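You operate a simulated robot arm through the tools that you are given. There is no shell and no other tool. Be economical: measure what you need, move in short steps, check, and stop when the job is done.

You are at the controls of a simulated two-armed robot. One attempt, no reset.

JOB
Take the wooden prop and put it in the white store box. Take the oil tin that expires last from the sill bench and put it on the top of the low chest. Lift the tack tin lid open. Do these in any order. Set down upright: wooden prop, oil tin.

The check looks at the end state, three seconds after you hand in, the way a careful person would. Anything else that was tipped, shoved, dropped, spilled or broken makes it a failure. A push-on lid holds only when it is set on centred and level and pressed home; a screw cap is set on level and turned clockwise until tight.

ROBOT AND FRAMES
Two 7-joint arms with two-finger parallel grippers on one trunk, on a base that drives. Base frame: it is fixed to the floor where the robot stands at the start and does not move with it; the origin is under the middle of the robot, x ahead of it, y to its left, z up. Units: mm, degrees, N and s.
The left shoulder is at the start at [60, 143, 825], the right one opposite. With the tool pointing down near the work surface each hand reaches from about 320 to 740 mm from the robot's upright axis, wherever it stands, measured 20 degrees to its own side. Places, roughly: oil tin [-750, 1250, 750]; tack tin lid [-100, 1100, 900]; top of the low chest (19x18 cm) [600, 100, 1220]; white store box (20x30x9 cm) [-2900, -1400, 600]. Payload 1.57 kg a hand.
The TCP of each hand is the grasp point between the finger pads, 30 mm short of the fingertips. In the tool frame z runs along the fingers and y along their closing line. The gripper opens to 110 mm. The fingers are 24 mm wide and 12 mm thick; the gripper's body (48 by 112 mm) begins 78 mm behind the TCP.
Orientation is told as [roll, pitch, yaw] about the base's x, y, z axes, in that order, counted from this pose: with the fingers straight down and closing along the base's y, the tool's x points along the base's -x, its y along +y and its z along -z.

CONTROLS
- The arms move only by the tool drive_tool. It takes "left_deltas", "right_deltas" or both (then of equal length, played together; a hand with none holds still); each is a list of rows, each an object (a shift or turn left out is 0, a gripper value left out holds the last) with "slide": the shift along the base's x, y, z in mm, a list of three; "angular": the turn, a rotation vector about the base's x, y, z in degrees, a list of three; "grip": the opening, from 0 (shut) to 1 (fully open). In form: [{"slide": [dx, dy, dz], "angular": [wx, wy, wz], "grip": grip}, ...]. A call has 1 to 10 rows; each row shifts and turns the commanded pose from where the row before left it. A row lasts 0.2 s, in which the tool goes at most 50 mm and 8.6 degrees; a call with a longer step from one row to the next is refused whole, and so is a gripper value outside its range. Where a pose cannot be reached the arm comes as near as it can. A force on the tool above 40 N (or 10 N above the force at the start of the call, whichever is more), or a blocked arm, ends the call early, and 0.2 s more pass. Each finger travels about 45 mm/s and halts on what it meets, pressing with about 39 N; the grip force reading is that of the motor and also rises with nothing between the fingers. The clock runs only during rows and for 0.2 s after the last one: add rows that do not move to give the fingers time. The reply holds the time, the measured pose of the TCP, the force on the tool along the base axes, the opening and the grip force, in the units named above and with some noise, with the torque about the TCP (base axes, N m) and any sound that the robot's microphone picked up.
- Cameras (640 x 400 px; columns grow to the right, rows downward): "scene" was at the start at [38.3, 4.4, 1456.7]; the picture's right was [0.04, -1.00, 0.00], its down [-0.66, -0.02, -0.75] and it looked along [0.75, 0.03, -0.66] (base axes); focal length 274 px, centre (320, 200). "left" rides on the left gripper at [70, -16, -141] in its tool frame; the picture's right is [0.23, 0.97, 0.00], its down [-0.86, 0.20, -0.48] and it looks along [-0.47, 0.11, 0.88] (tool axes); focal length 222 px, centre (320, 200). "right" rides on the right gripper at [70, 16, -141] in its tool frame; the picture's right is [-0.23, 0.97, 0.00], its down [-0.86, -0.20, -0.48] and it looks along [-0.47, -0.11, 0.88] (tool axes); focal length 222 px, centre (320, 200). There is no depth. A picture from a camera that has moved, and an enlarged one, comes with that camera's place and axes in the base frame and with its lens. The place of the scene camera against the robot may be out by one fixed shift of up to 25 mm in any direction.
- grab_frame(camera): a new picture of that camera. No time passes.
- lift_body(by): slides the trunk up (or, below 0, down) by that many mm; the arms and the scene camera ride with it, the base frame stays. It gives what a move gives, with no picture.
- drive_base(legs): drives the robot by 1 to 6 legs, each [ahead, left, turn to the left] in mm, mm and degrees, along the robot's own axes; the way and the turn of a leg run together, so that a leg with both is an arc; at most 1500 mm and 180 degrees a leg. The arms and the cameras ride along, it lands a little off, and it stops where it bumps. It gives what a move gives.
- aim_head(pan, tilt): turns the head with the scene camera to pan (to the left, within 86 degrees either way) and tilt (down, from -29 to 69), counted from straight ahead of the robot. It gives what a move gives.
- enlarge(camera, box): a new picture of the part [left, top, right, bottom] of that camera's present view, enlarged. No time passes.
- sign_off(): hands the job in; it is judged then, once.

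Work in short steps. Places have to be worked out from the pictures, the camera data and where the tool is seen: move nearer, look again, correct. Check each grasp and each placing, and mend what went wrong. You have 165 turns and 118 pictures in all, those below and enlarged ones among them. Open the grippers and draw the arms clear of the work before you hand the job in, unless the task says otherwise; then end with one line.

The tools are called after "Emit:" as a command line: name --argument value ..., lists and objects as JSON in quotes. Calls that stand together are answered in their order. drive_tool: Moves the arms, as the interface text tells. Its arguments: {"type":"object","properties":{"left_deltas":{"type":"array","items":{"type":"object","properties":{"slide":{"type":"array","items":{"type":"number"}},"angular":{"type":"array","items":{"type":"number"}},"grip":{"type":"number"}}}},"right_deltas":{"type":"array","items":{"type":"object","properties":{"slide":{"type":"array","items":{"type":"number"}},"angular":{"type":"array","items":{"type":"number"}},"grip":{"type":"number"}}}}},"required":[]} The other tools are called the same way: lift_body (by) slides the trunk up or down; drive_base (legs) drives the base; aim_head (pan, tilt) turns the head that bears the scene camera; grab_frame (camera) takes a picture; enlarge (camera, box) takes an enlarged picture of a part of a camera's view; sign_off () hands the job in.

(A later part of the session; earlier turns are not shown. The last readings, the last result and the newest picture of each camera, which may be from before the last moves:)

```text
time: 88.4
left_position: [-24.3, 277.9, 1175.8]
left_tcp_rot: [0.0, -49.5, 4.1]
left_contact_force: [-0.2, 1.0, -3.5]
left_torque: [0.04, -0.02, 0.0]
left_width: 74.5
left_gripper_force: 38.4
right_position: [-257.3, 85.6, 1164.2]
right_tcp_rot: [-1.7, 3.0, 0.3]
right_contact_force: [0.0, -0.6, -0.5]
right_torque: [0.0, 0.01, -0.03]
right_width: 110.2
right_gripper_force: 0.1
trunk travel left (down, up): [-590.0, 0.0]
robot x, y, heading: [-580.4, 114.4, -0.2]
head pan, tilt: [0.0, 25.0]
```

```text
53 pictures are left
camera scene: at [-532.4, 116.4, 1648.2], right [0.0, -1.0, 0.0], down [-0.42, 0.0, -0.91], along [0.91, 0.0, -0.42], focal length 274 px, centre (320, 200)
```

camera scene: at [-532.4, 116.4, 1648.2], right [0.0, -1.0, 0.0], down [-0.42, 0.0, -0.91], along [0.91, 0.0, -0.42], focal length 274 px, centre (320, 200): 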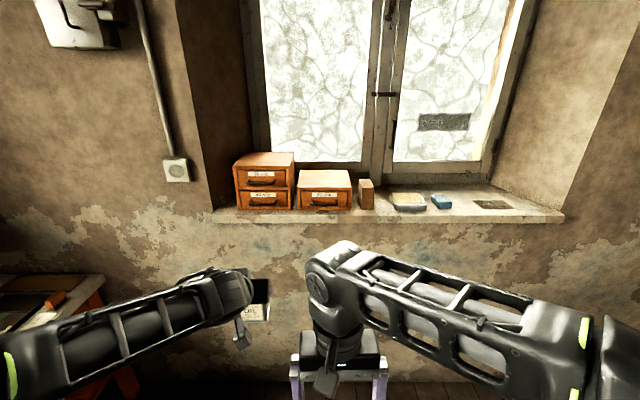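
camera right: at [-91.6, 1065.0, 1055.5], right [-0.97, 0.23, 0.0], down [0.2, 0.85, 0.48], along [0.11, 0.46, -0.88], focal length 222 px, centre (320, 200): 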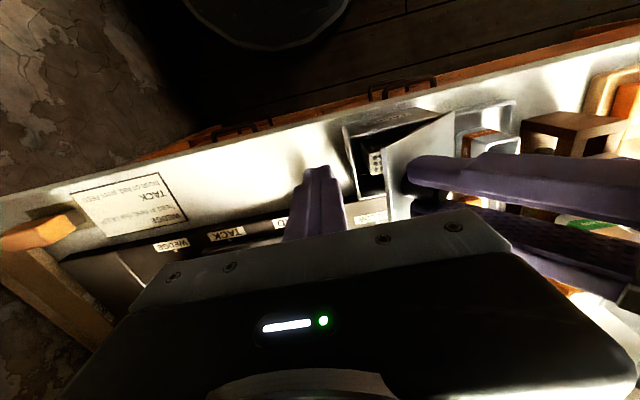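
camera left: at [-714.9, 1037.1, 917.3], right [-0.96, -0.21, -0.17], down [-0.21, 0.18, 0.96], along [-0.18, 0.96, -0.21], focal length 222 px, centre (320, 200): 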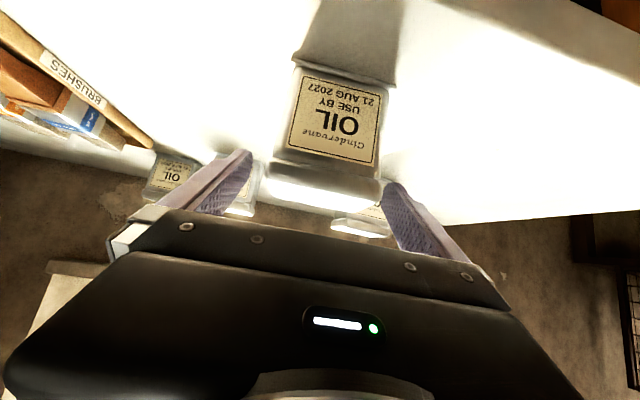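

I raise the tin to z≈1335 (above chest level), then drive toward the chest but stop short of the sill to look.

Emit:
drive_tool --left_deltas '[{"slide": [0, -5, 40]}, {"slide": [0, -5, 40]}, {"slide": [0, 0, 40]}, {"slide": [0, 0, 40]}, {}]'

Emit:
drive_base --legs '[[340, -180, 0]]'

Emit:
grab_frame --camera "scene"

Emit:
grab_frame --camera "left"

```text
time: 89.6
left_position: [-24.7, 269.0, 1336.3]
left_tcp_rot: [0.0, -49.5, 4.0]
left_contact_force: [0.0, -0.6, -3.7]
left_torque: [0.01, 0.01, 0.03]
left_width: 74.5
left_gripper_force: 39.1
right_position: [-256.4, 84.6, 1164.8]
right_tcp_rot: [-1.7, 3.1, 0.3]
right_contact_force: [0.1, 0.3, -0.7]
right_torque: [-0.02, 0.01, 0.01]
right_width: 110.1
right_gripper_force: 0.0
trunk travel left (down, up): [-590.0, 0.0]
robot x, y, heading: [-580.9, 114.0, 0.1]
head pan, tilt: [0.0, 25.0]
```

```text
time: 92.0
left_position: [316.6, 87.9, 1335.5]
left_tcp_rot: [0.1, -49.5, 4.0]
left_contact_force: [0.4, -1.3, -2.5]
left_torque: [0.04, 0.02, 0.02]
left_width: 74.7
left_gripper_force: 38.9
right_position: [84.8, -95.4, 1164.6]
right_tcp_rot: [-1.8, 3.0, 0.3]
right_contact_force: [0.4, -0.2, 0.3]
right_torque: [0.01, 0.07, 0.0]
right_width: 110.2
right_gripper_force: 0.1
trunk travel left (down, up): [-590.0, 0.0]
robot x, y, heading: [-239.7, -64.3, -0.1]
head pan, tilt: [0.0, 25.0]
```

```text
52 pictures are left
camera scene: at [-191.6, -64.3, 1648.3], right [0.0, -1.0, 0.0], down [-0.42, 0.0, -0.91], along [0.91, 0.0, -0.42], focal length 274 px, centre (320, 200)
```

scene: 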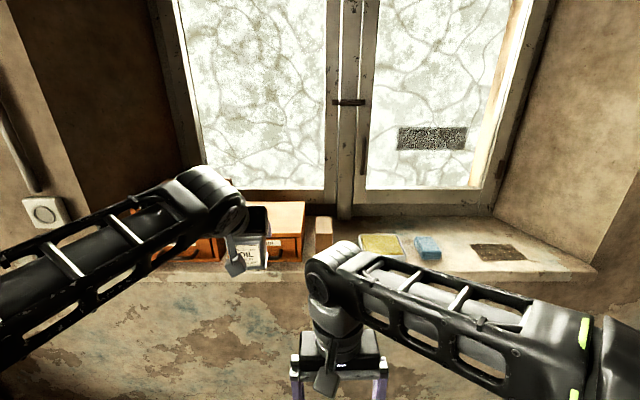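

```text
51 pictures are left
camera left: at [164.9, 62.2, 1373.1], right [-0.22, 0.96, -0.17], down [0.18, 0.21, 0.96], along [0.96, 0.18, -0.22], focal length 222 px, centre (320, 200)
```

left: 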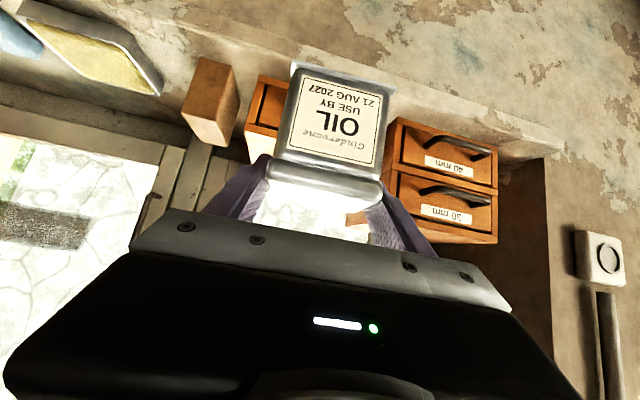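

I enlarge the chest in the scene view to refine its position.

Emit:
enlarge --camera "scene" --box '[200, 180, 360, 280]'

Emit:
enlarge --camera "left" --box '[170, 40, 410, 190]'

```text
4.00 times, centred on (280, 230) of scene
camera zoom: at [-191.6, -64.3, 1648.3], right [0.0, -1.0, 0.0], down [-0.42, 0.0, -0.91], along [0.91, 0.0, -0.42], focal length 1096 px, centre (480, 80)
```

zoom: 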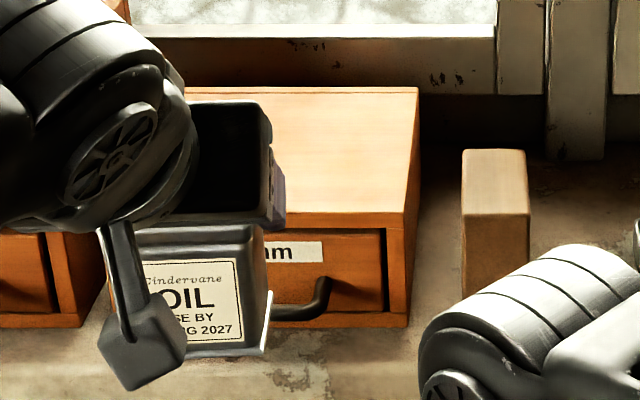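

```text
2.67 times, centred on (290, 115) of left
camera zoom: at [164.9, 62.2, 1373.1], right [-0.22, 0.96, -0.17], down [0.18, 0.21, 0.96], along [0.96, 0.18, -0.22], focal length 592 px, centre (400, 427)
```

zoom: 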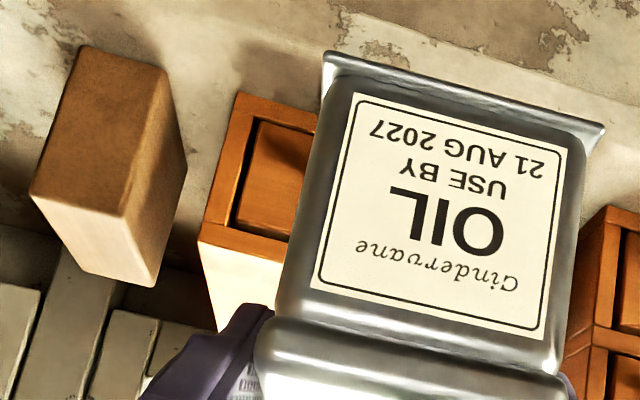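

Chest corner estimates disagree a bit in scale, so I shift the base for a second wrist-camera view to triangulate accurately.

Emit:
drive_base --legs '[[40, 120, 0]]'

Emit:
grab_frame --camera "left"

Emit:
enlarge --camera "left" --box '[60, 20, 320, 220]'

```text
time: 93.3
left_position: [355.8, 209.4, 1335.1]
left_tcp_rot: [-0.1, -49.5, 4.1]
left_contact_force: [0.2, 0.9, -3.0]
left_torque: [-0.03, 0.0, -0.07]
left_width: 74.8
left_gripper_force: 39.4
right_position: [124.2, 24.8, 1164.9]
right_tcp_rot: [-1.8, 2.9, 0.5]
right_contact_force: [0.6, 0.2, 0.0]
right_torque: [-0.01, 0.0, 0.0]
right_width: 110.1
right_gripper_force: 0.0
trunk travel left (down, up): [-590.0, 0.0]
robot x, y, heading: [-195.7, 55.2, 0.1]
head pan, tilt: [0.0, 25.0]
```

```text
48 pictures are left
camera left: at [205.1, 183.3, 1372.9], right [-0.22, 0.96, -0.17], down [0.18, 0.21, 0.96], along [0.96, 0.18, -0.22], focal length 222 px, centre (320, 200)
```

left: 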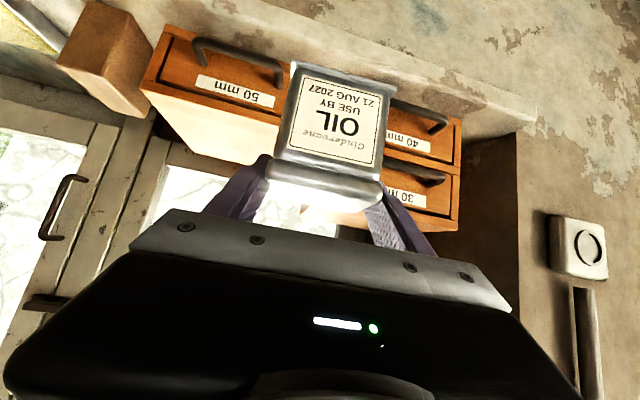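

```text
2.00 times, centred on (190, 120) of left
camera zoom: at [205.1, 183.3, 1372.9], right [-0.22, 0.96, -0.17], down [0.18, 0.21, 0.96], along [0.96, 0.18, -0.22], focal length 444 px, centre (580, 360)
```

zoom: 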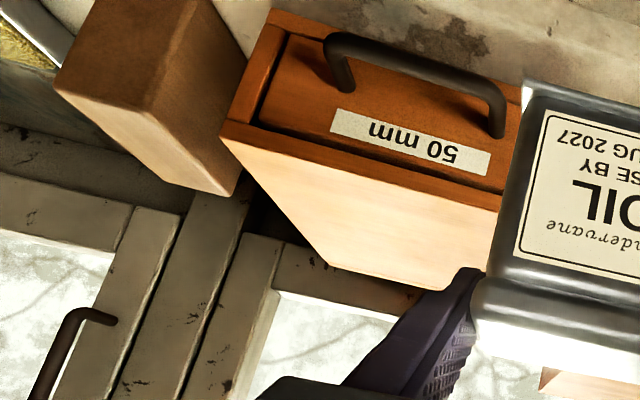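

Two wrist views give the chest top's front-right corner at [490, -8], z≈1218; centre about [592, 98]. I strafe first, then drive ahead with the tin's base ~45 mm above the top.

Emit:
drive_base --legs '[[0, -112, 0], [190, 0, 0]]'

Emit:
grab_frame --camera "left"

Emit:
grab_frame --camera "scene"

```text
time: 95.7
left_position: [547.3, 97.2, 1335.2]
left_tcp_rot: [0.0, -49.5, 4.1]
left_contact_force: [0.5, 0.2, -3.6]
left_torque: [0.01, 0.01, -0.01]
left_width: 74.7
left_gripper_force: 39.0
right_position: [316.1, -87.2, 1163.7]
right_tcp_rot: [-1.7, 3.0, 0.5]
right_contact_force: [1.0, 0.0, -0.1]
right_torque: [-0.04, 0.03, -0.01]
right_width: 109.8
right_gripper_force: 0.0
trunk travel left (down, up): [-590.0, 0.0]
robot x, y, heading: [-5.8, -57.8, 0.2]
head pan, tilt: [0.0, 25.0]
```

```text
46 pictures are left
camera left: at [396.7, 70.9, 1372.7], right [-0.22, 0.96, -0.17], down [0.18, 0.21, 0.96], along [0.96, 0.18, -0.22], focal length 222 px, centre (320, 200)
```

left: 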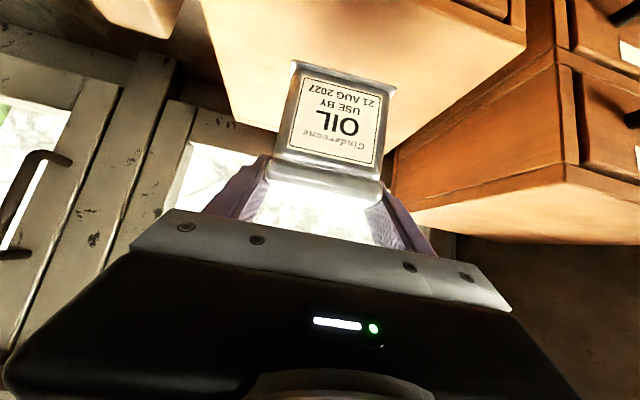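

```text
45 pictures are left
camera scene: at [40.5, -56.1, 1648.2], right [0.0, -1.0, 0.0], down [-0.42, 0.0, -0.91], along [0.91, 0.0, -0.42], focal length 274 px, centre (320, 200)
```

scene: 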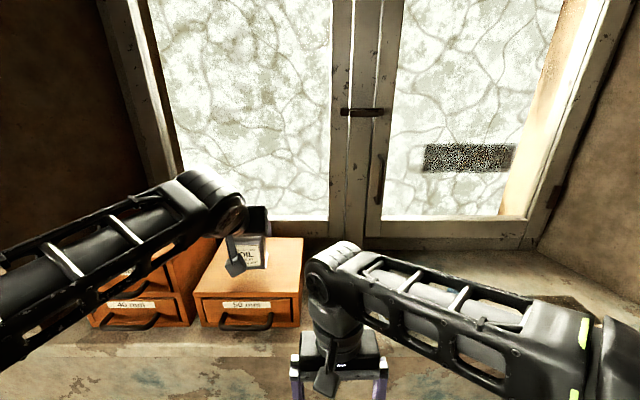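

The tin is over the chest top laterally (chest y −8…197). I advance 43 mm and descend toward contact.

Emit:
drive_tool --left_deltas '[{"slide": [22, -1, 0]}, {"slide": [21, -1, 0]}, {"slide": [0, 0, -15]}, {"slide": [0, 0, -15]}, {}]'

Emit:
enlarge --camera "left" --box '[180, 0, 460, 180]'

```text
time: 96.9
left_position: [589.9, 95.1, 1306.6]
left_tcp_rot: [0.1, -49.4, 4.1]
left_contact_force: [-0.7, 0.2, -3.2]
left_torque: [0.0, 0.01, 0.02]
left_width: 74.8
left_gripper_force: 38.4
right_position: [315.1, -88.3, 1164.3]
right_tcp_rot: [-1.8, 3.1, 0.5]
right_contact_force: [0.0, -0.3, 0.6]
right_torque: [0.0, -0.02, 0.01]
right_width: 109.8
right_gripper_force: 0.0
trunk travel left (down, up): [-590.0, 0.0]
robot x, y, heading: [-9.6, -55.7, 0.0]
head pan, tilt: [0.0, 25.0]
```

```text
2.22 times, centred on (320, 90) of left
camera zoom: at [438.3, 68.8, 1343.2], right [-0.22, 0.96, -0.17], down [0.18, 0.21, 0.96], along [0.96, 0.18, -0.22], focal length 494 px, centre (320, 444)
```

zoom: 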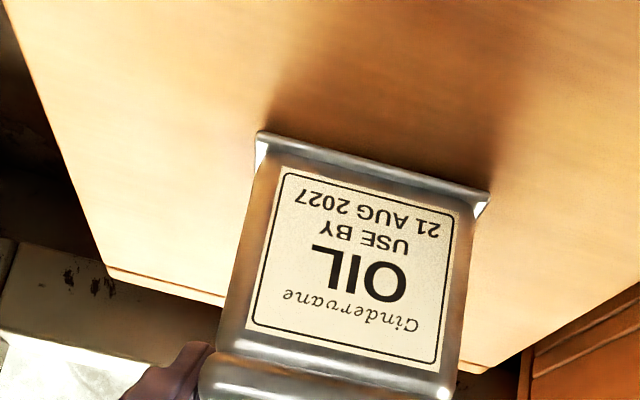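

Well inside the top. I lower in small steps until it touches.

Emit:
drive_tool --left_deltas '[{"slide": [0, 0, -6]}, {"slide": [0, 0, -5]}, {"slide": [0, 0, -3]}, {}]'

```text
time: 97.8
left_position: [589.7, 95.2, 1301.4]
left_tcp_rot: [-0.2, -50.8, 4.1]
left_contact_force: [-0.6, 0.5, 8.1]
left_torque: [0.34, 0.44, 0.13]
left_width: 74.6
left_gripper_force: 39.0
right_position: [313.9, -87.6, 1164.3]
right_tcp_rot: [-1.8, 2.9, 0.5]
right_contact_force: [0.2, 0.5, 0.3]
right_torque: [-0.01, 0.02, 0.03]
right_width: 110.3
right_gripper_force: 0.2
trunk travel left (down, up): [-590.0, 0.0]
robot x, y, heading: [-9.2, -58.3, 0.2]
head pan, tilt: [0.0, 25.0]
stopped in row 4 (left hand): the force on the tool passed its limit at 43 N (the readings are from after the stop); the commanded pose is now the measured one
```

Contact at z≈1301. I relieve slightly and restore the tilt, then look that the base sits flat.

Emit:
drive_tool --left_deltas '[{"slide": [0, 0, 1], "angular": [0, 1.3, 0]}, {}]'

Emit:
enlarge --camera "left" --box '[180, 0, 460, 180]'

Emit:
enlarge --camera "scene" --box '[170, 190, 330, 290]'

```text
time: 98.4
left_position: [590.8, 94.2, 1302.8]
left_tcp_rot: [-0.1, -49.4, 4.0]
left_contact_force: [4.4, -0.6, 9.0]
left_torque: [-0.16, -0.74, 0.1]
left_width: 74.5
left_gripper_force: 39.2
right_position: [315.3, -87.2, 1165.6]
right_tcp_rot: [-1.8, 3.0, 0.5]
right_contact_force: [0.3, 0.1, 0.2]
right_torque: [0.02, 0.02, -0.04]
right_width: 109.8
right_gripper_force: 0.0
trunk travel left (down, up): [-590.0, 0.0]
robot x, y, heading: [-5.2, -58.2, 0.1]
head pan, tilt: [0.0, 25.0]
```

```text
2.22 times, centred on (320, 90) of left
camera zoom: at [439.8, 69.0, 1339.6], right [-0.21, 0.96, -0.17], down [0.18, 0.21, 0.96], along [0.96, 0.18, -0.22], focal length 494 px, centre (320, 444)
```

zoom: 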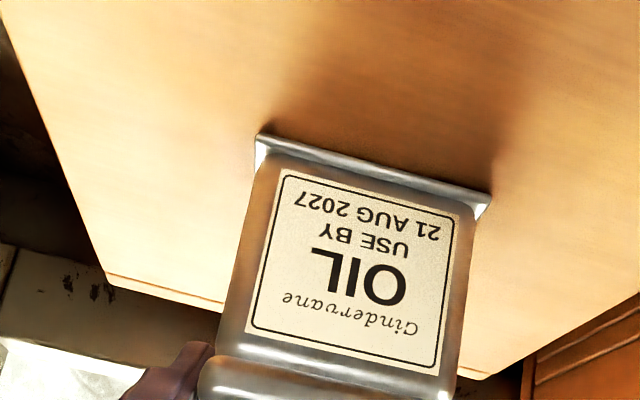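

```text
4.00 times, centred on (250, 240) of scene
camera zoom: at [38.7, -56.2, 1648.3], right [0.0, -1.0, 0.0], down [-0.42, 0.0, -0.91], along [0.91, 0.0, -0.42], focal length 1096 px, centre (600, 40)
```

zoom: 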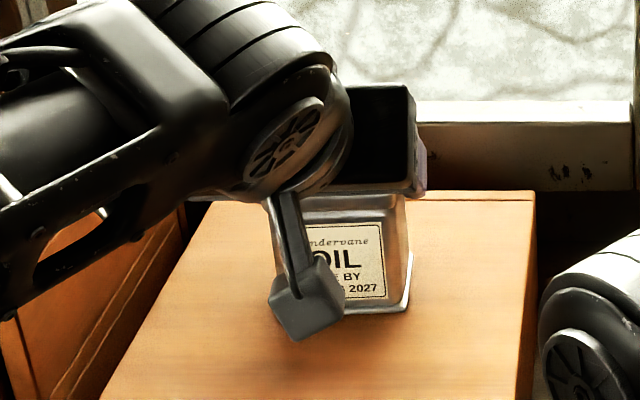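

It sits flat on the chest. I open the gripper and withdraw along the finger axis.

Emit:
drive_tool --left_deltas '[{"grip": 1}, {}, {}, {}, {"slide": [-23, -1.6, 19]}, {"slide": [-30, -2, 26]}, {"slide": [-30, -2, 26]}, {"slide": [-38, -2, 10]}, {}]'

Emit:
enlarge --camera "scene" --box '[170, 190, 410, 340]'

Emit:
grab_frame --camera "left"

```text
time: 100.4
left_position: [471.4, 87.8, 1381.3]
left_tcp_rot: [0.0, -49.3, 4.0]
left_contact_force: [1.3, -0.5, -0.2]
left_torque: [0.03, 0.0, -0.03]
left_width: 110.5
left_gripper_force: 0.1
right_position: [314.5, -87.9, 1164.9]
right_tcp_rot: [-1.9, 3.0, 0.5]
right_contact_force: [-0.7, 0.1, -0.3]
right_torque: [0.02, 0.02, 0.0]
right_width: 110.0
right_gripper_force: 0.0
trunk travel left (down, up): [-590.0, 0.0]
robot x, y, heading: [-8.6, -56.4, -0.0]
head pan, tilt: [0.0, 25.0]
```

```text
2.67 times, centred on (290, 265) of scene
camera zoom: at [39.8, -56.2, 1648.3], right [0.0, -1.0, 0.0], down [-0.42, 0.0, -0.91], along [0.91, 0.0, -0.42], focal length 731 px, centre (400, 27)
```

zoom: 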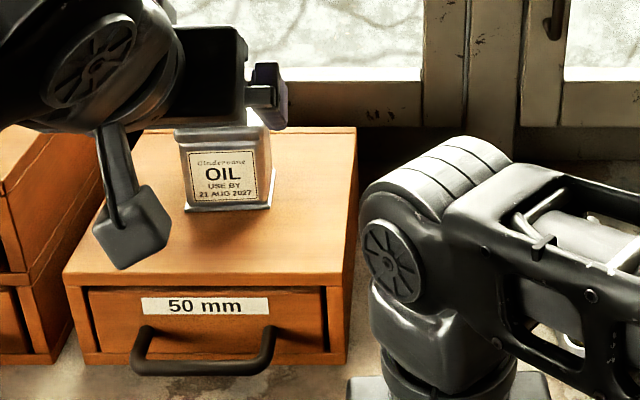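

```text
40 pictures are left
camera left: at [319.9, 62.0, 1419.6], right [-0.22, 0.96, -0.17], down [0.18, 0.21, 0.96], along [0.96, 0.18, -0.22], focal length 222 px, centre (320, 200)
```

left: 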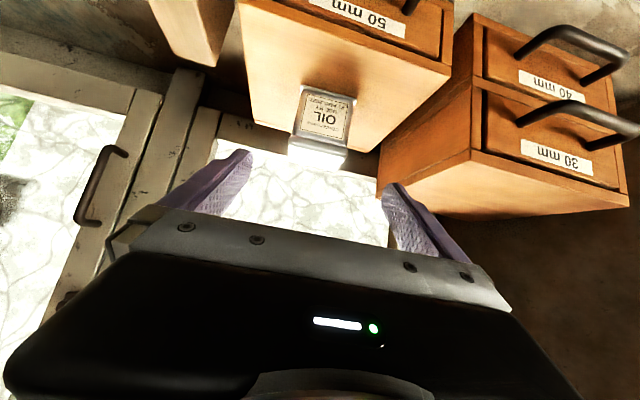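

The oil tin stands upright on the low chest. Now the wooden prop: it is at about x 505–605, y −107…−59, top z≈1208. I back off and strafe so the tilted left hand lines up with it.

Emit:
drive_base --legs '[[-100, 0, 0], [0, -171, 0]]'

Emit:
drive_tool --left_deltas '[{"slide": [0, 0, -30], "angular": [0, 0, -4], "grip": 0.75}, {"slide": [0, 0, -40]}, {"slide": [10, 0, -40]}, {}]'

Emit:
grab_frame --camera "left"

Emit:
grab_frame --camera "scene"

```text
time: 102.6
left_position: [369.2, -83.6, 1381.7]
left_tcp_rot: [0.0, -49.3, 3.9]
left_contact_force: [-0.1, -0.9, -0.1]
left_torque: [0.05, 0.03, 0.07]
left_width: 109.8
left_gripper_force: 0.0
right_position: [212.6, -259.3, 1164.6]
right_tcp_rot: [-1.7, 2.8, 0.5]
right_contact_force: [0.3, -1.0, 0.6]
right_torque: [0.0, 0.02, 0.0]
right_width: 110.3
right_gripper_force: 0.1
trunk travel left (down, up): [-590.0, 0.0]
robot x, y, heading: [-108.6, -228.2, 0.1]
head pan, tilt: [0.0, 25.0]
```

```text
time: 103.6
left_position: [378.7, -82.0, 1271.1]
left_tcp_rot: [0.0, -49.4, -0.1]
left_contact_force: [-0.1, 0.9, 0.8]
left_torque: [-0.02, 0.0, 0.0]
left_width: 82.6
left_gripper_force: 0.2
right_position: [213.5, -258.2, 1165.3]
right_tcp_rot: [-1.8, 2.9, 0.5]
right_contact_force: [0.5, -0.5, 0.1]
right_torque: [0.02, 0.03, -0.02]
right_width: 109.8
right_gripper_force: 0.1
trunk travel left (down, up): [-590.0, 0.0]
robot x, y, heading: [-108.8, -229.4, 0.2]
head pan, tilt: [0.0, 25.0]
```

```text
39 pictures are left
camera left: at [226.8, -97.3, 1309.6], right [-0.15, 0.97, -0.17], down [0.2, 0.2, 0.96], along [0.97, 0.11, -0.22], focal length 222 px, centre (320, 200)
```

left: 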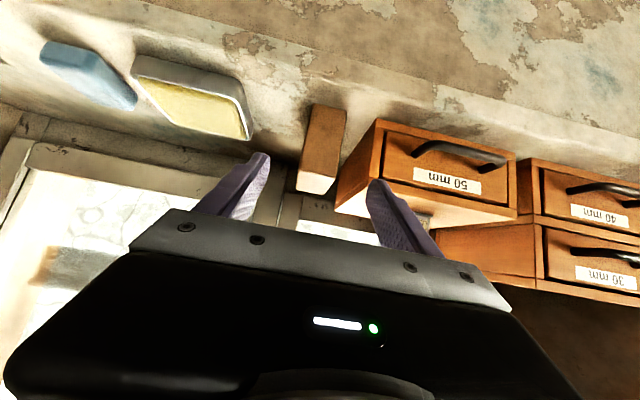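

```text
38 pictures are left
camera scene: at [-63.2, -226.3, 1648.4], right [0.0, -1.0, 0.0], down [-0.42, 0.0, -0.91], along [0.91, 0.0, -0.42], focal length 274 px, centre (320, 200)
```

scene: 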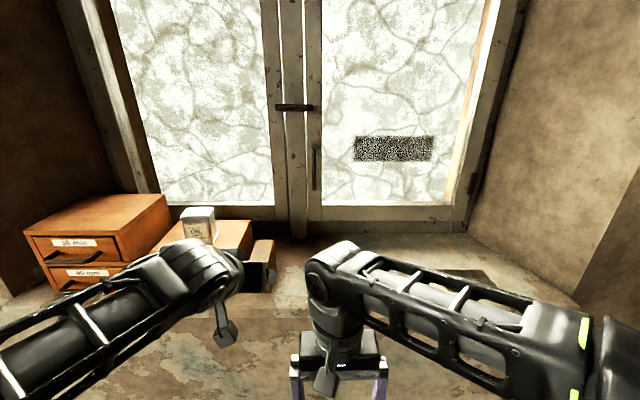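

I enlarge the wrist view on the prop to refine.

Emit:
enlarge --camera "left" --box '[220, 80, 420, 220]'

```text
2.86 times, centred on (320, 150) of left
camera zoom: at [226.8, -97.3, 1309.6], right [-0.15, 0.97, -0.17], down [0.2, 0.2, 0.96], along [0.97, 0.11, -0.22], focal length 635 px, centre (320, 343)
```

zoom: 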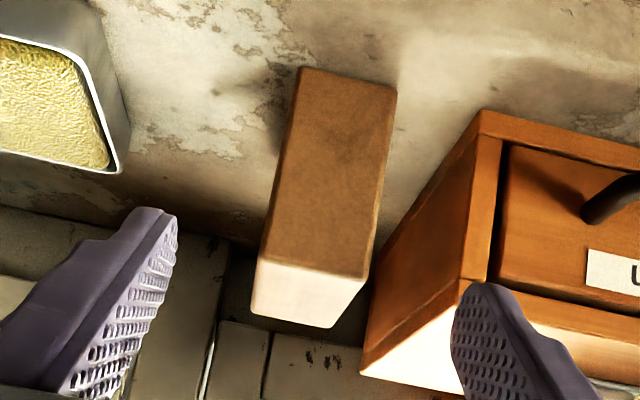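

Prop centre ≈ [563, −75], z 1105–1209. I align in y, then advance along the finger axis to straddle it, first part way.

Emit:
drive_tool --left_deltas '[{"slide": [28, 3.5, 0]}, {"slide": [28, 3.5, 0]}, {"slide": [30, 0, -26]}, {"slide": [30, 0, -26]}, {}]'

Emit:
enlarge --camera "left" --box '[200, 50, 440, 220]'

```text
time: 104.8
left_position: [495.0, -75.9, 1220.2]
left_tcp_rot: [-0.1, -49.3, 0.0]
left_contact_force: [-0.7, 0.2, 0.9]
left_torque: [0.01, -0.01, 0.03]
left_width: 82.5
left_gripper_force: 0.0
right_position: [212.7, -257.9, 1165.2]
right_tcp_rot: [-1.8, 2.9, 0.5]
right_contact_force: [-0.1, -0.6, -0.1]
right_torque: [0.03, -0.01, -0.05]
right_width: 110.1
right_gripper_force: 0.0
trunk travel left (down, up): [-590.0, 0.0]
robot x, y, heading: [-105.7, -227.7, 0.0]
head pan, tilt: [0.0, 25.0]
```

```text
2.35 times, centred on (320, 135) of left
camera zoom: at [343.6, -90.5, 1259.4], right [-0.15, 0.97, -0.17], down [0.19, 0.2, 0.96], along [0.97, 0.11, -0.22], focal length 523 px, centre (320, 353)
```

zoom: 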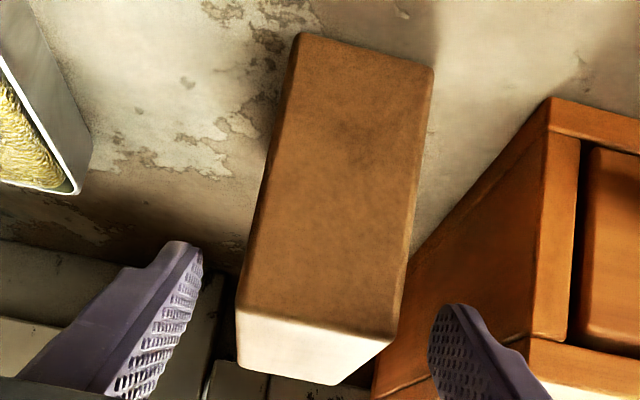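

Centre y≈−73, front face x≈518. I advance the rest.

Emit:
drive_tool --left_deltas '[{"slide": [23, 2, -18]}, {"slide": [23, 0, -18]}, {"slide": [20, 0, -16]}, {}]'

Emit:
grab_frame --camera "left"

```text
time: 105.8
left_position: [559.2, -74.7, 1173.0]
left_tcp_rot: [-0.1, -49.7, -0.1]
left_contact_force: [-7.9, -1.5, 21.5]
left_torque: [0.01, 1.03, 0.0]
left_width: 82.6
left_gripper_force: 0.1
right_position: [210.9, -256.8, 1165.2]
right_tcp_rot: [-1.7, 2.7, 0.5]
right_contact_force: [-1.0, -0.3, 0.2]
right_torque: [0.03, 0.01, -0.02]
right_width: 109.7
right_gripper_force: 0.1
trunk travel left (down, up): [-590.0, 0.0]
robot x, y, heading: [-110.6, -226.6, -0.1]
head pan, tilt: [0.0, 25.0]
```

```text
35 pictures are left
camera left: at [406.5, -89.2, 1210.1], right [-0.14, 0.97, -0.17], down [0.19, 0.2, 0.96], along [0.97, 0.11, -0.21], focal length 222 px, centre (320, 200)
```

left: 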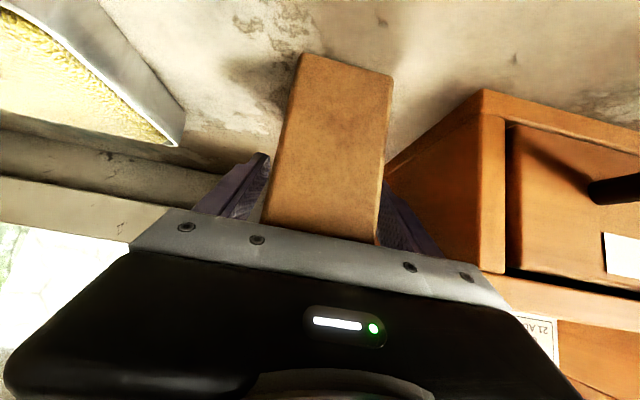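

The palm touches the prop's top edge. I back off 8 mm along the axis and then close.

Emit:
drive_tool --left_deltas '[{"slide": [-6, 0, 7]}, {}]'

Emit:
drive_tool --left_deltas '[{"grip": 0.2}, {}, {}, {}, {}]'

Emit:
enlarge --camera "left" --box '[200, 50, 440, 220]'

```text
time: 106.4
left_position: [554.8, -73.3, 1174.7]
left_tcp_rot: [-0.1, -49.2, -0.1]
left_contact_force: [0.4, 0.6, 0.1]
left_torque: [0.01, 0.01, 0.03]
left_width: 82.6
left_gripper_force: 0.0
right_position: [213.3, -258.1, 1164.4]
right_tcp_rot: [-1.8, 2.9, 0.5]
right_contact_force: [-0.2, 0.3, -0.4]
right_torque: [-0.02, -0.01, -0.03]
right_width: 110.0
right_gripper_force: 0.1
trunk travel left (down, up): [-590.0, 0.0]
robot x, y, heading: [-108.9, -228.2, 0.3]
head pan, tilt: [0.0, 25.0]
```

```text
time: 107.6
left_position: [555.5, -73.2, 1175.0]
left_tcp_rot: [0.0, -49.3, 0.0]
left_contact_force: [0.4, -1.6, -0.1]
left_torque: [-0.01, 0.01, 0.02]
left_width: 49.6
left_gripper_force: 39.3
right_position: [213.3, -257.2, 1165.1]
right_tcp_rot: [-1.8, 2.9, 0.4]
right_contact_force: [0.3, -0.1, -0.5]
right_torque: [0.02, -0.02, -0.01]
right_width: 110.1
right_gripper_force: 0.1
trunk travel left (down, up): [-590.0, 0.0]
robot x, y, heading: [-108.9, -226.8, -0.0]
head pan, tilt: [0.0, 25.0]
```

```text
2.35 times, centred on (320, 135) of left
camera zoom: at [402.8, -88.8, 1213.3], right [-0.15, 0.97, -0.17], down [0.2, 0.2, 0.96], along [0.97, 0.11, -0.22], focal length 523 px, centre (320, 353)
```

zoom: 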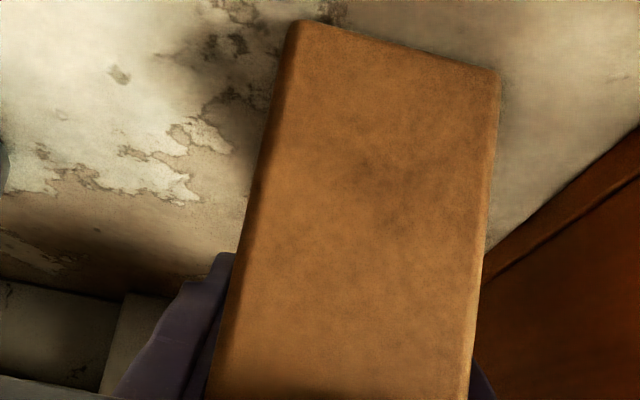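

Gripped at 49.6 mm. I lift straight up, then check it hangs upright.

Emit:
drive_tool --left_deltas '[{"slide": [0, 0, 12]}, {"slide": [0, 0, 25]}, {"slide": [0, 0, 30]}, {}]'

Emit:
grab_frame --camera "left"

Emit:
grab_frame --camera "scene"

```text
time: 108.6
left_position: [555.5, -73.0, 1240.3]
left_tcp_rot: [-0.2, -49.2, 0.0]
left_contact_force: [0.3, 0.1, -2.2]
left_torque: [-0.03, -0.05, -0.01]
left_width: 49.9
left_gripper_force: 39.5
right_position: [214.1, -257.5, 1165.7]
right_tcp_rot: [-1.8, 3.1, 0.5]
right_contact_force: [-0.3, -0.3, -0.8]
right_torque: [-0.04, -0.02, -0.01]
right_width: 110.0
right_gripper_force: 0.1
trunk travel left (down, up): [-590.0, 0.0]
robot x, y, heading: [-109.1, -224.0, -0.1]
head pan, tilt: [0.0, 25.0]
```

```text
33 pictures are left
camera left: at [403.0, -88.3, 1279.9], right [-0.15, 0.97, -0.17], down [0.2, 0.2, 0.96], along [0.97, 0.11, -0.22], focal length 222 px, centre (320, 200)
```

left: 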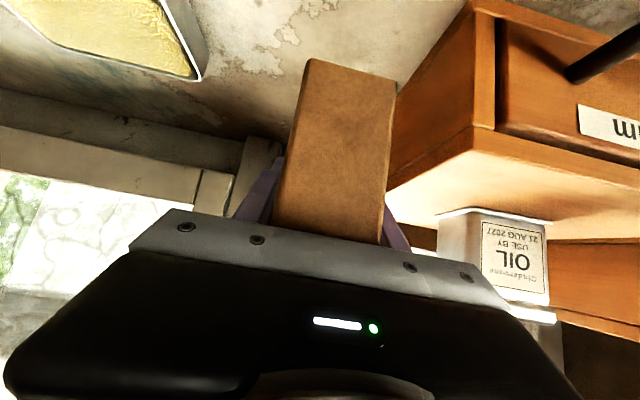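

```text
32 pictures are left
camera scene: at [-62.0, -226.0, 1648.3], right [0.0, -1.0, 0.0], down [-0.42, 0.0, -0.91], along [0.91, 0.0, -0.42], focal length 274 px, centre (320, 200)
```

scene: 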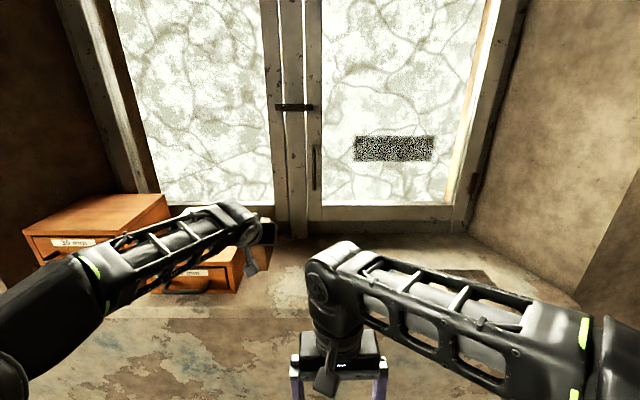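

The prop hangs upright in the grip. I pull the hand in a little, back away from the window, turn left and look toward the store box.

Emit:
drive_tool --left_deltas '[{"slide": [-20, 0, 25]}, {"slide": [-40, 0, 10]}, {"slide": [-40, 0, 0]}, {"slide": [-40, 0, 0]}, {}]'

Emit:
drive_base --legs '[[-450, 0, 0], [0, 0, 90]]'

Emit:
aim_head --pan 75 --tilt 20

Emit:
grab_frame --camera "scene"

```text
time: 109.8
left_position: [415.0, -74.2, 1274.3]
left_tcp_rot: [0.0, -49.2, -0.1]
left_contact_force: [0.2, 0.3, -2.8]
left_torque: [-0.03, 0.01, -0.04]
left_width: 49.7
left_gripper_force: 39.4
right_position: [214.2, -257.4, 1163.1]
right_tcp_rot: [-1.9, 3.0, 0.4]
right_contact_force: [0.1, 0.0, 0.3]
right_torque: [-0.01, 0.03, 0.02]
right_width: 110.3
right_gripper_force: 0.1
trunk travel left (down, up): [-590.0, 0.0]
robot x, y, heading: [-107.1, -226.9, 0.2]
head pan, tilt: [0.0, 25.0]
```

```text
time: 116.3
left_position: [-707.0, 297.9, 1276.2]
left_tcp_rot: [0.0, -49.4, 88.9]
left_contact_force: [-0.7, -0.3, -1.5]
left_torque: [0.03, 0.02, 0.02]
left_width: 49.9
left_gripper_force: 39.1
right_position: [-526.7, 94.3, 1165.4]
right_tcp_rot: [-1.8, 2.9, 89.2]
right_contact_force: [-0.2, -0.8, -0.3]
right_torque: [0.02, -0.01, -0.01]
right_width: 110.0
right_gripper_force: 0.1
trunk travel left (down, up): [-590.0, 0.0]
robot x, y, heading: [-563.5, -224.7, 88.6]
head pan, tilt: [0.0, 25.0]
```

```text
time: 117.8
left_position: [-707.1, 298.4, 1276.5]
left_tcp_rot: [0.0, -49.1, 88.9]
left_contact_force: [1.3, 0.6, -2.3]
left_torque: [-0.01, 0.02, 0.01]
left_width: 49.9
left_gripper_force: 39.1
right_position: [-526.6, 95.1, 1165.5]
right_tcp_rot: [-1.8, 3.0, 89.4]
right_contact_force: [0.6, 0.6, 0.0]
right_torque: [-0.03, 0.03, 0.01]
right_width: 110.0
right_gripper_force: 0.0
trunk travel left (down, up): [-590.0, 0.0]
robot x, y, heading: [-562.4, -224.0, 89.0]
head pan, tilt: [75.0, 20.0]
```

```text
31 pictures are left
camera scene: at [-669.3, -229.8, 1656.4], right [0.28, 0.96, 0.0], down [0.33, -0.1, -0.94], along [-0.9, 0.26, -0.34], focal length 274 px, centre (320, 200)
```

scene: 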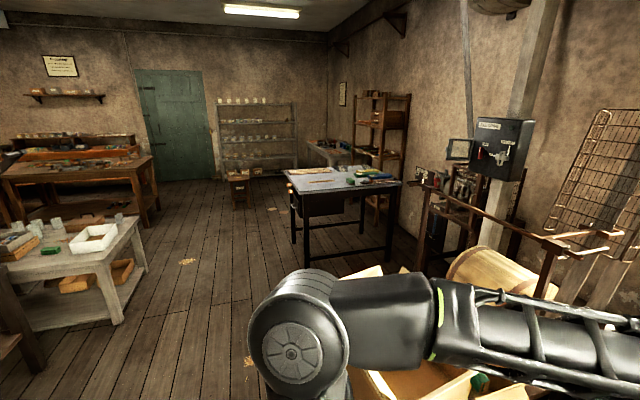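

The white box is on the pale table at left, near [-3000, -1430]. I enlarge to understand table and approach side.

Emit:
enlarge --camera "scene" --box '[0, 190, 200, 350]'

```text
2.50 times, centred on (100, 270) of scene
camera zoom: at [-669.3, -229.8, 1656.4], right [0.28, 0.96, 0.0], down [0.33, -0.1, -0.94], along [-0.9, 0.26, -0.34], focal length 685 px, centre (870, 25)
```

zoom: 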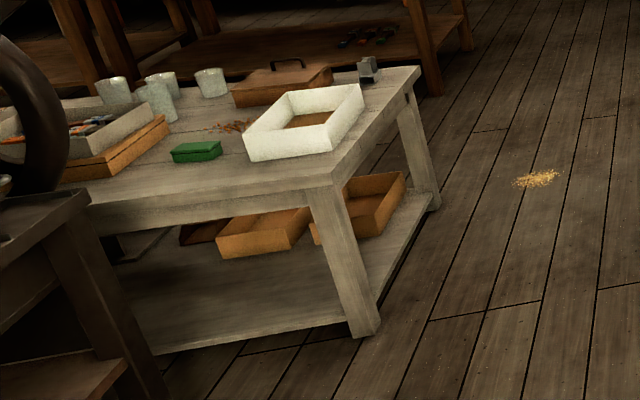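

The box lies on the pale table (top ~550) along its aisle-side edge, spanning about x −3250…−2940, y −1540…−1320. The aisle is clear: I turn left, drive down it and then face the table.

Emit:
drive_base --legs '[[0, 0, 91], [1350, 0, 0], [1340, 0, 0], [0, 0, 90]]'

Emit:
aim_head --pan 10 --tilt 35

Emit:
grab_frame --camera "scene"

```text
time: 125.8
left_position: [-1912.9, -372.2, 1272.2]
left_tcp_rot: [0.0, -48.9, 179.7]
left_contact_force: [-1.2, -0.7, -3.5]
left_torque: [0.0, -0.03, 0.0]
left_width: 49.9
left_gripper_force: 39.1
right_position: [-1711.2, -188.4, 1164.0]
right_tcp_rot: [-1.7, 3.2, -179.7]
right_contact_force: [-0.9, 0.0, -0.7]
right_torque: [0.02, -0.15, -0.01]
right_width: 110.0
right_gripper_force: 0.0
trunk travel left (down, up): [-590.0, 0.0]
robot x, y, heading: [-1385.6, -217.2, 179.8]
head pan, tilt: [75.0, 20.0]
stopped in leg 2: the robot was blocked; the commanded pose is now the measured one
```

```text
time: 127.2
left_position: [-1906.4, -373.6, 1277.6]
left_tcp_rot: [-0.1, -49.3, 179.7]
left_contact_force: [0.4, 0.1, -2.2]
left_torque: [-0.01, 0.03, -0.01]
left_width: 49.5
left_gripper_force: 38.7
right_position: [-1704.8, -189.7, 1165.3]
right_tcp_rot: [-1.8, 3.0, -179.6]
right_contact_force: [0.0, -0.4, -0.2]
right_torque: [-0.03, -0.01, 0.01]
right_width: 110.0
right_gripper_force: 0.1
trunk travel left (down, up): [-590.0, 0.0]
robot x, y, heading: [-1384.2, -216.9, 180.0]
head pan, tilt: [10.0, 35.0]
```

```text
29 pictures are left
camera scene: at [-1456.4, -234.4, 1632.6], right [-0.17, 0.99, 0.0], down [0.57, 0.1, -0.82], along [-0.81, -0.14, -0.57], focal length 274 px, centre (320, 200)
```

scene: 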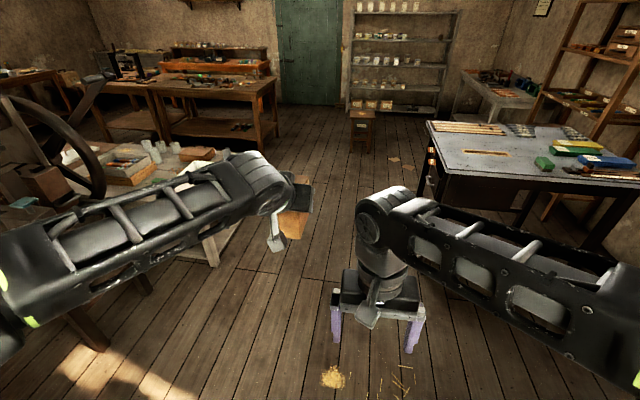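

The base was blocked at x≈−1385. I look down on both sides to see by what.

Emit:
aim_head --pan -45 --tilt 55

Emit:
grab_frame --camera "scene"

Emit:
aim_head --pan 60 --tilt 55

Emit:
grab_frame --camera "scene"

```text
time: 128.4
left_position: [-1905.3, -371.8, 1277.6]
left_tcp_rot: [0.0, -49.2, 179.7]
left_contact_force: [0.3, 0.1, -1.7]
left_torque: [0.01, -0.01, -0.01]
left_width: 49.9
left_gripper_force: 38.7
right_position: [-1703.9, -190.4, 1163.9]
right_tcp_rot: [-1.7, 2.9, -179.7]
right_contact_force: [0.1, 0.0, -0.3]
right_torque: [0.0, -0.01, 0.01]
right_width: 110.2
right_gripper_force: 0.0
trunk travel left (down, up): [-590.0, 0.0]
robot x, y, heading: [-1383.7, -220.9, 179.9]
head pan, tilt: [-45.0, 55.0]
```

```text
28 pictures are left
camera scene: at [-1420.3, -168.2, 1604.3], right [0.71, 0.7, 0.0], down [0.58, -0.58, -0.57], along [-0.4, 0.41, -0.82], focal length 274 px, centre (320, 200)
```

scene: 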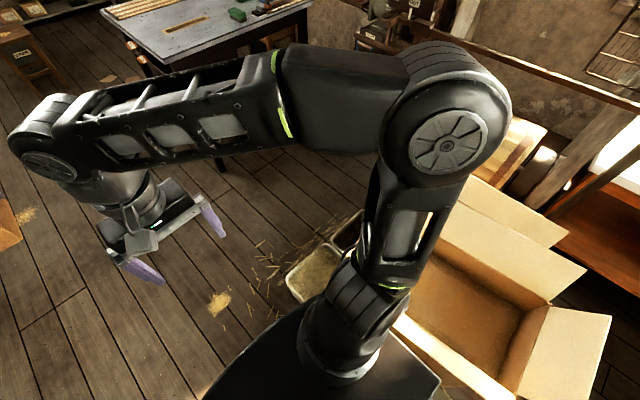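

```text
time: 130.2
left_position: [-1906.2, -373.6, 1277.4]
left_tcp_rot: [-0.1, -49.4, 179.8]
left_contact_force: [-0.2, -0.2, -2.2]
left_torque: [0.04, 0.0, 0.01]
left_width: 49.7
left_gripper_force: 39.0
right_position: [-1705.5, -190.6, 1164.7]
right_tcp_rot: [-1.8, 2.8, -179.6]
right_contact_force: [-0.4, 1.0, 0.2]
right_torque: [0.01, 0.0, -0.02]
right_width: 110.0
right_gripper_force: 0.1
trunk travel left (down, up): [-590.0, 0.0]
robot x, y, heading: [-1381.4, -219.3, 179.8]
head pan, tilt: [60.0, 55.0]
```

```text
27 pictures are left
camera scene: at [-1405.8, -281.6, 1604.3], right [-0.86, 0.5, 0.0], down [0.41, 0.71, -0.57], along [-0.29, -0.5, -0.82], focal length 274 px, centre (320, 200)
```

scene: 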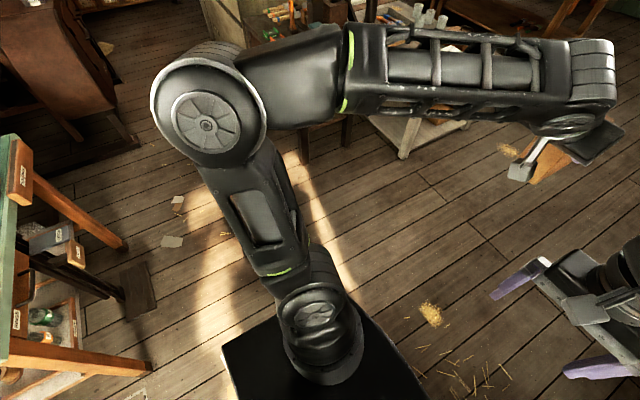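

A straw-filled crate sits at the base's front right. I back off it, shift left (toward −y), then drive on and turn to face the table.

Emit:
drive_base --legs '[[-80, 0, 0], [0, 360, 0], [1000, 0, 0]]'

Emit:
aim_head --pan -60 --tilt 45

Emit:
grab_frame --camera "scene"

```text
time: 138.0
left_position: [-2834.0, -727.6, 1277.6]
left_tcp_rot: [-0.1, -49.3, 179.6]
left_contact_force: [0.0, -0.1, -3.2]
left_torque: [0.02, 0.01, -0.01]
left_width: 49.8
left_gripper_force: 38.5
right_position: [-2631.9, -545.5, 1165.1]
right_tcp_rot: [-1.8, 3.1, -179.8]
right_contact_force: [0.6, -0.6, -0.1]
right_torque: [0.0, 0.02, 0.02]
right_width: 110.2
right_gripper_force: 0.0
trunk travel left (down, up): [-590.0, 0.0]
robot x, y, heading: [-2310.9, -576.9, 179.7]
head pan, tilt: [60.0, 55.0]
```

```text
time: 140.0
left_position: [-2833.2, -727.0, 1277.9]
left_tcp_rot: [-0.1, -49.3, 179.6]
left_contact_force: [0.2, 0.0, -2.6]
left_torque: [-0.03, 0.03, -0.04]
left_width: 49.8
left_gripper_force: 39.0
right_position: [-2631.9, -545.5, 1165.8]
right_tcp_rot: [-1.8, 2.9, -179.6]
right_contact_force: [0.1, -0.1, 0.4]
right_torque: [0.02, 0.03, -0.02]
right_width: 109.8
right_gripper_force: 0.0
trunk travel left (down, up): [-590.0, 0.0]
robot x, y, heading: [-2308.0, -575.3, 179.5]
head pan, tilt: [-60.0, 45.0]
```

```text
26 pictures are left
camera scene: at [-2336.2, -504.9, 1617.7], right [0.87, 0.5, 0.0], down [0.35, -0.61, -0.71], along [-0.35, 0.61, -0.71], focal length 274 px, centre (320, 200)
```

scene: 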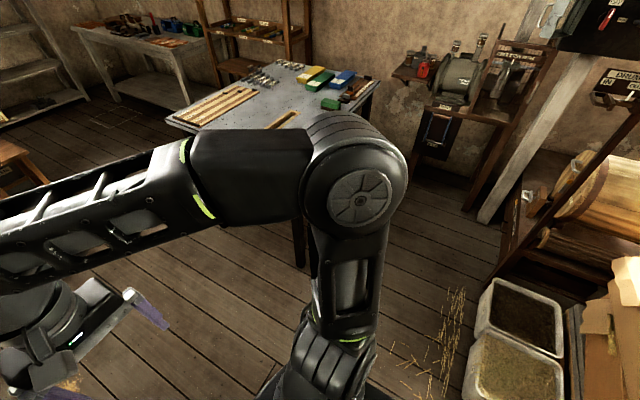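

The crates stand undisturbed. I drive on ahead, then turn left to face the pale table.

Emit:
drive_base --legs '[[930, 0, 0], [0, 0, 90.4]]'

Emit:
aim_head --pan 5 --tilt 45

Emit:
grab_frame --camera "scene"

```text
time: 148.7
left_position: [-3085.8, -1093.1, 1277.7]
left_tcp_rot: [-0.1, -49.3, -90.8]
left_contact_force: [-0.7, 0.0, -2.3]
left_torque: [-0.04, 0.02, 0.03]
left_width: 49.8
left_gripper_force: 39.4
right_position: [-3264.9, -890.1, 1164.7]
right_tcp_rot: [-1.7, 2.8, -90.3]
right_contact_force: [1.3, -0.1, 0.1]
right_torque: [0.02, -0.02, -0.01]
right_width: 109.9
right_gripper_force: 0.1
trunk travel left (down, up): [-590.0, 0.0]
robot x, y, heading: [-3235.4, -565.8, -90.9]
head pan, tilt: [-60.0, 45.0]
```

```text
time: 150.1
left_position: [-3087.3, -1094.4, 1278.0]
left_tcp_rot: [-0.1, -49.4, -90.8]
left_contact_force: [-0.4, 0.2, -2.8]
left_torque: [-0.06, 0.0, -0.01]
left_width: 50.1
left_gripper_force: 38.8
right_position: [-3266.3, -890.3, 1165.2]
right_tcp_rot: [-1.8, 2.9, -90.4]
right_contact_force: [0.6, -1.1, 0.0]
right_torque: [-0.01, 0.01, 0.05]
right_width: 109.9
right_gripper_force: 0.1
trunk travel left (down, up): [-590.0, 0.0]
robot x, y, heading: [-3231.9, -570.3, -90.9]
head pan, tilt: [5.0, 45.0]
```

```text
25 pictures are left
camera scene: at [-3241.3, -619.2, 1617.7], right [-1.0, -0.07, 0.0], down [-0.05, 0.71, -0.71], along [0.05, -0.71, -0.71], focal length 274 px, centre (320, 200)
```

scene: 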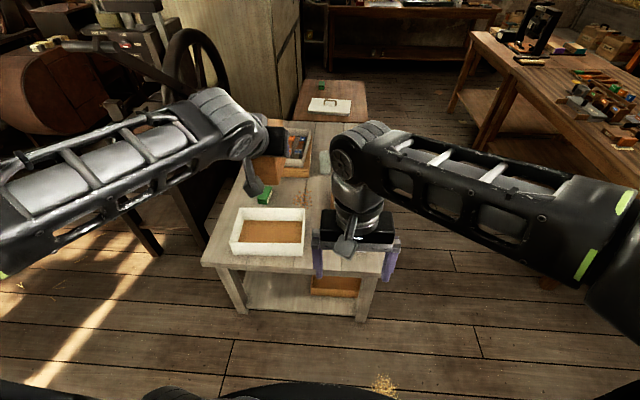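

The white box shows at about x −3120…−2810, y −1305…−1528, wooden floor visible. I strafe left and drive up so the prop is over it, then lower the trunk part way.

Emit:
drive_base --legs '[[0, 125, 0.9], [290, 0, 0]]'

Emit:
lift_body --by -350

Emit:
aim_head --pan 10 --tilt 50

Emit:
grab_frame --camera "scene"

Emit:
grab_frame --camera "left"

```text
time: 152.9
left_position: [-2952.8, -1382.6, 1278.0]
left_tcp_rot: [-0.1, -49.3, -90.1]
left_contact_force: [-0.3, -0.5, -3.1]
left_torque: [0.01, 0.01, 0.01]
left_width: 49.8
left_gripper_force: 39.1
right_position: [-3136.6, -1181.1, 1164.3]
right_tcp_rot: [-1.9, 3.0, -89.4]
right_contact_force: [0.7, 0.4, -0.4]
right_torque: [0.05, 0.04, 0.01]
right_width: 109.9
right_gripper_force: 0.1
trunk travel left (down, up): [-590.0, 0.0]
robot x, y, heading: [-3107.9, -853.2, -90.0]
head pan, tilt: [5.0, 45.0]
```

```text
time: 156.3
left_position: [-2953.6, -1381.0, 927.7]
left_tcp_rot: [0.0, -49.4, -90.1]
left_contact_force: [-0.3, 0.3, -2.6]
left_torque: [-0.06, -0.01, 0.03]
left_width: 49.7
left_gripper_force: 38.4
right_position: [-3135.8, -1180.7, 815.8]
right_tcp_rot: [-1.9, 2.9, -89.4]
right_contact_force: [0.7, 0.2, -0.4]
right_torque: [0.01, 0.0, 0.01]
right_width: 109.9
right_gripper_force: 0.1
trunk travel left (down, up): [-240.0, 350.0]
robot x, y, heading: [-3107.2, -859.5, -89.9]
head pan, tilt: [5.0, 45.0]
```

```text
time: 157.0
left_position: [-2952.6, -1381.1, 927.6]
left_tcp_rot: [-0.1, -49.2, -90.1]
left_contact_force: [-0.2, 0.3, -3.2]
left_torque: [-0.03, 0.01, 0.02]
left_width: 50.0
left_gripper_force: 39.6
right_position: [-3136.5, -1180.1, 815.3]
right_tcp_rot: [-1.8, 2.9, -89.3]
right_contact_force: [0.0, -0.1, 0.3]
right_torque: [0.01, -0.02, 0.02]
right_width: 109.9
right_gripper_force: 0.1
trunk travel left (down, up): [-240.0, 350.0]
robot x, y, heading: [-3108.1, -857.6, -90.2]
head pan, tilt: [10.0, 50.0]
```

```text
24 pictures are left
camera scene: at [-3109.6, -903.6, 1260.9], right [-0.98, -0.17, 0.0], down [-0.13, 0.75, -0.64], along [0.11, -0.63, -0.77], focal length 274 px, centre (320, 200)
```

scene: 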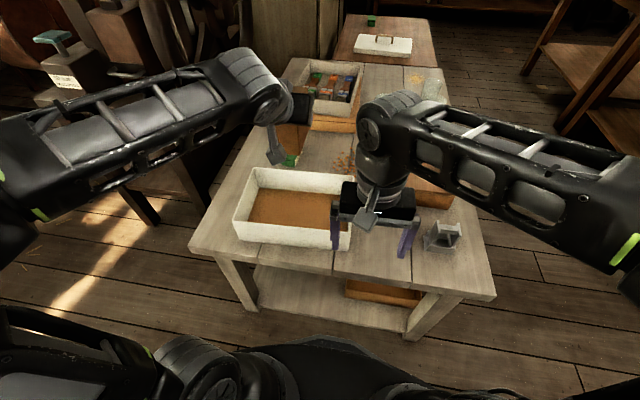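

```text
23 pictures are left
camera left: at [-2968.8, -1227.6, 965.6], right [0.97, 0.15, -0.17], down [0.2, -0.2, 0.96], along [0.11, -0.97, -0.22], focal length 222 px, centre (320, 200)
```

left: 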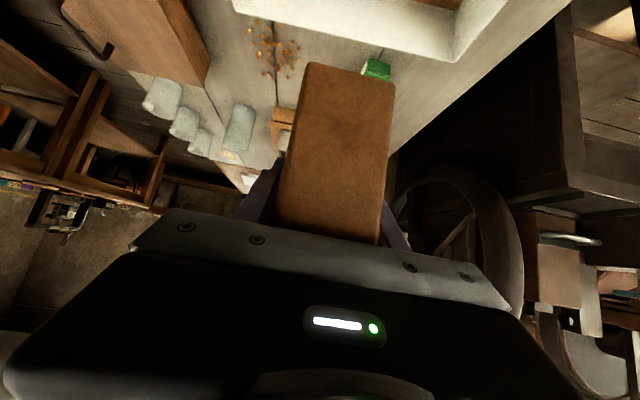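

The box centre is about [−2955, −1395], table z≈560. I check with the right wrist camera, whose pose is exact.

Emit:
grab_frame --camera "right"

```text
22 pictures are left
camera right: at [-3117.0, -1119.0, 959.9], right [0.98, -0.22, -0.04], down [-0.18, -0.88, 0.44], along [-0.13, -0.42, -0.9], focal length 222 px, centre (320, 200)
```

right: 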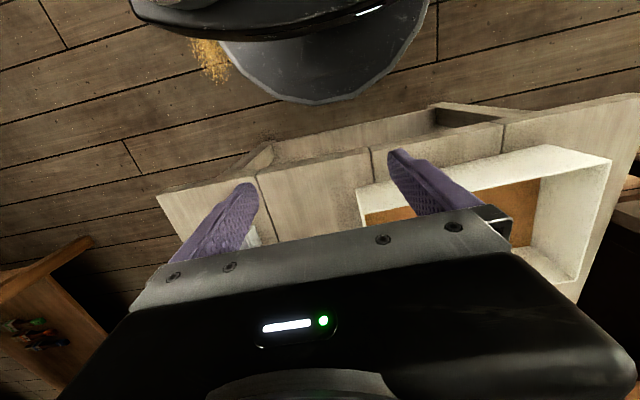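

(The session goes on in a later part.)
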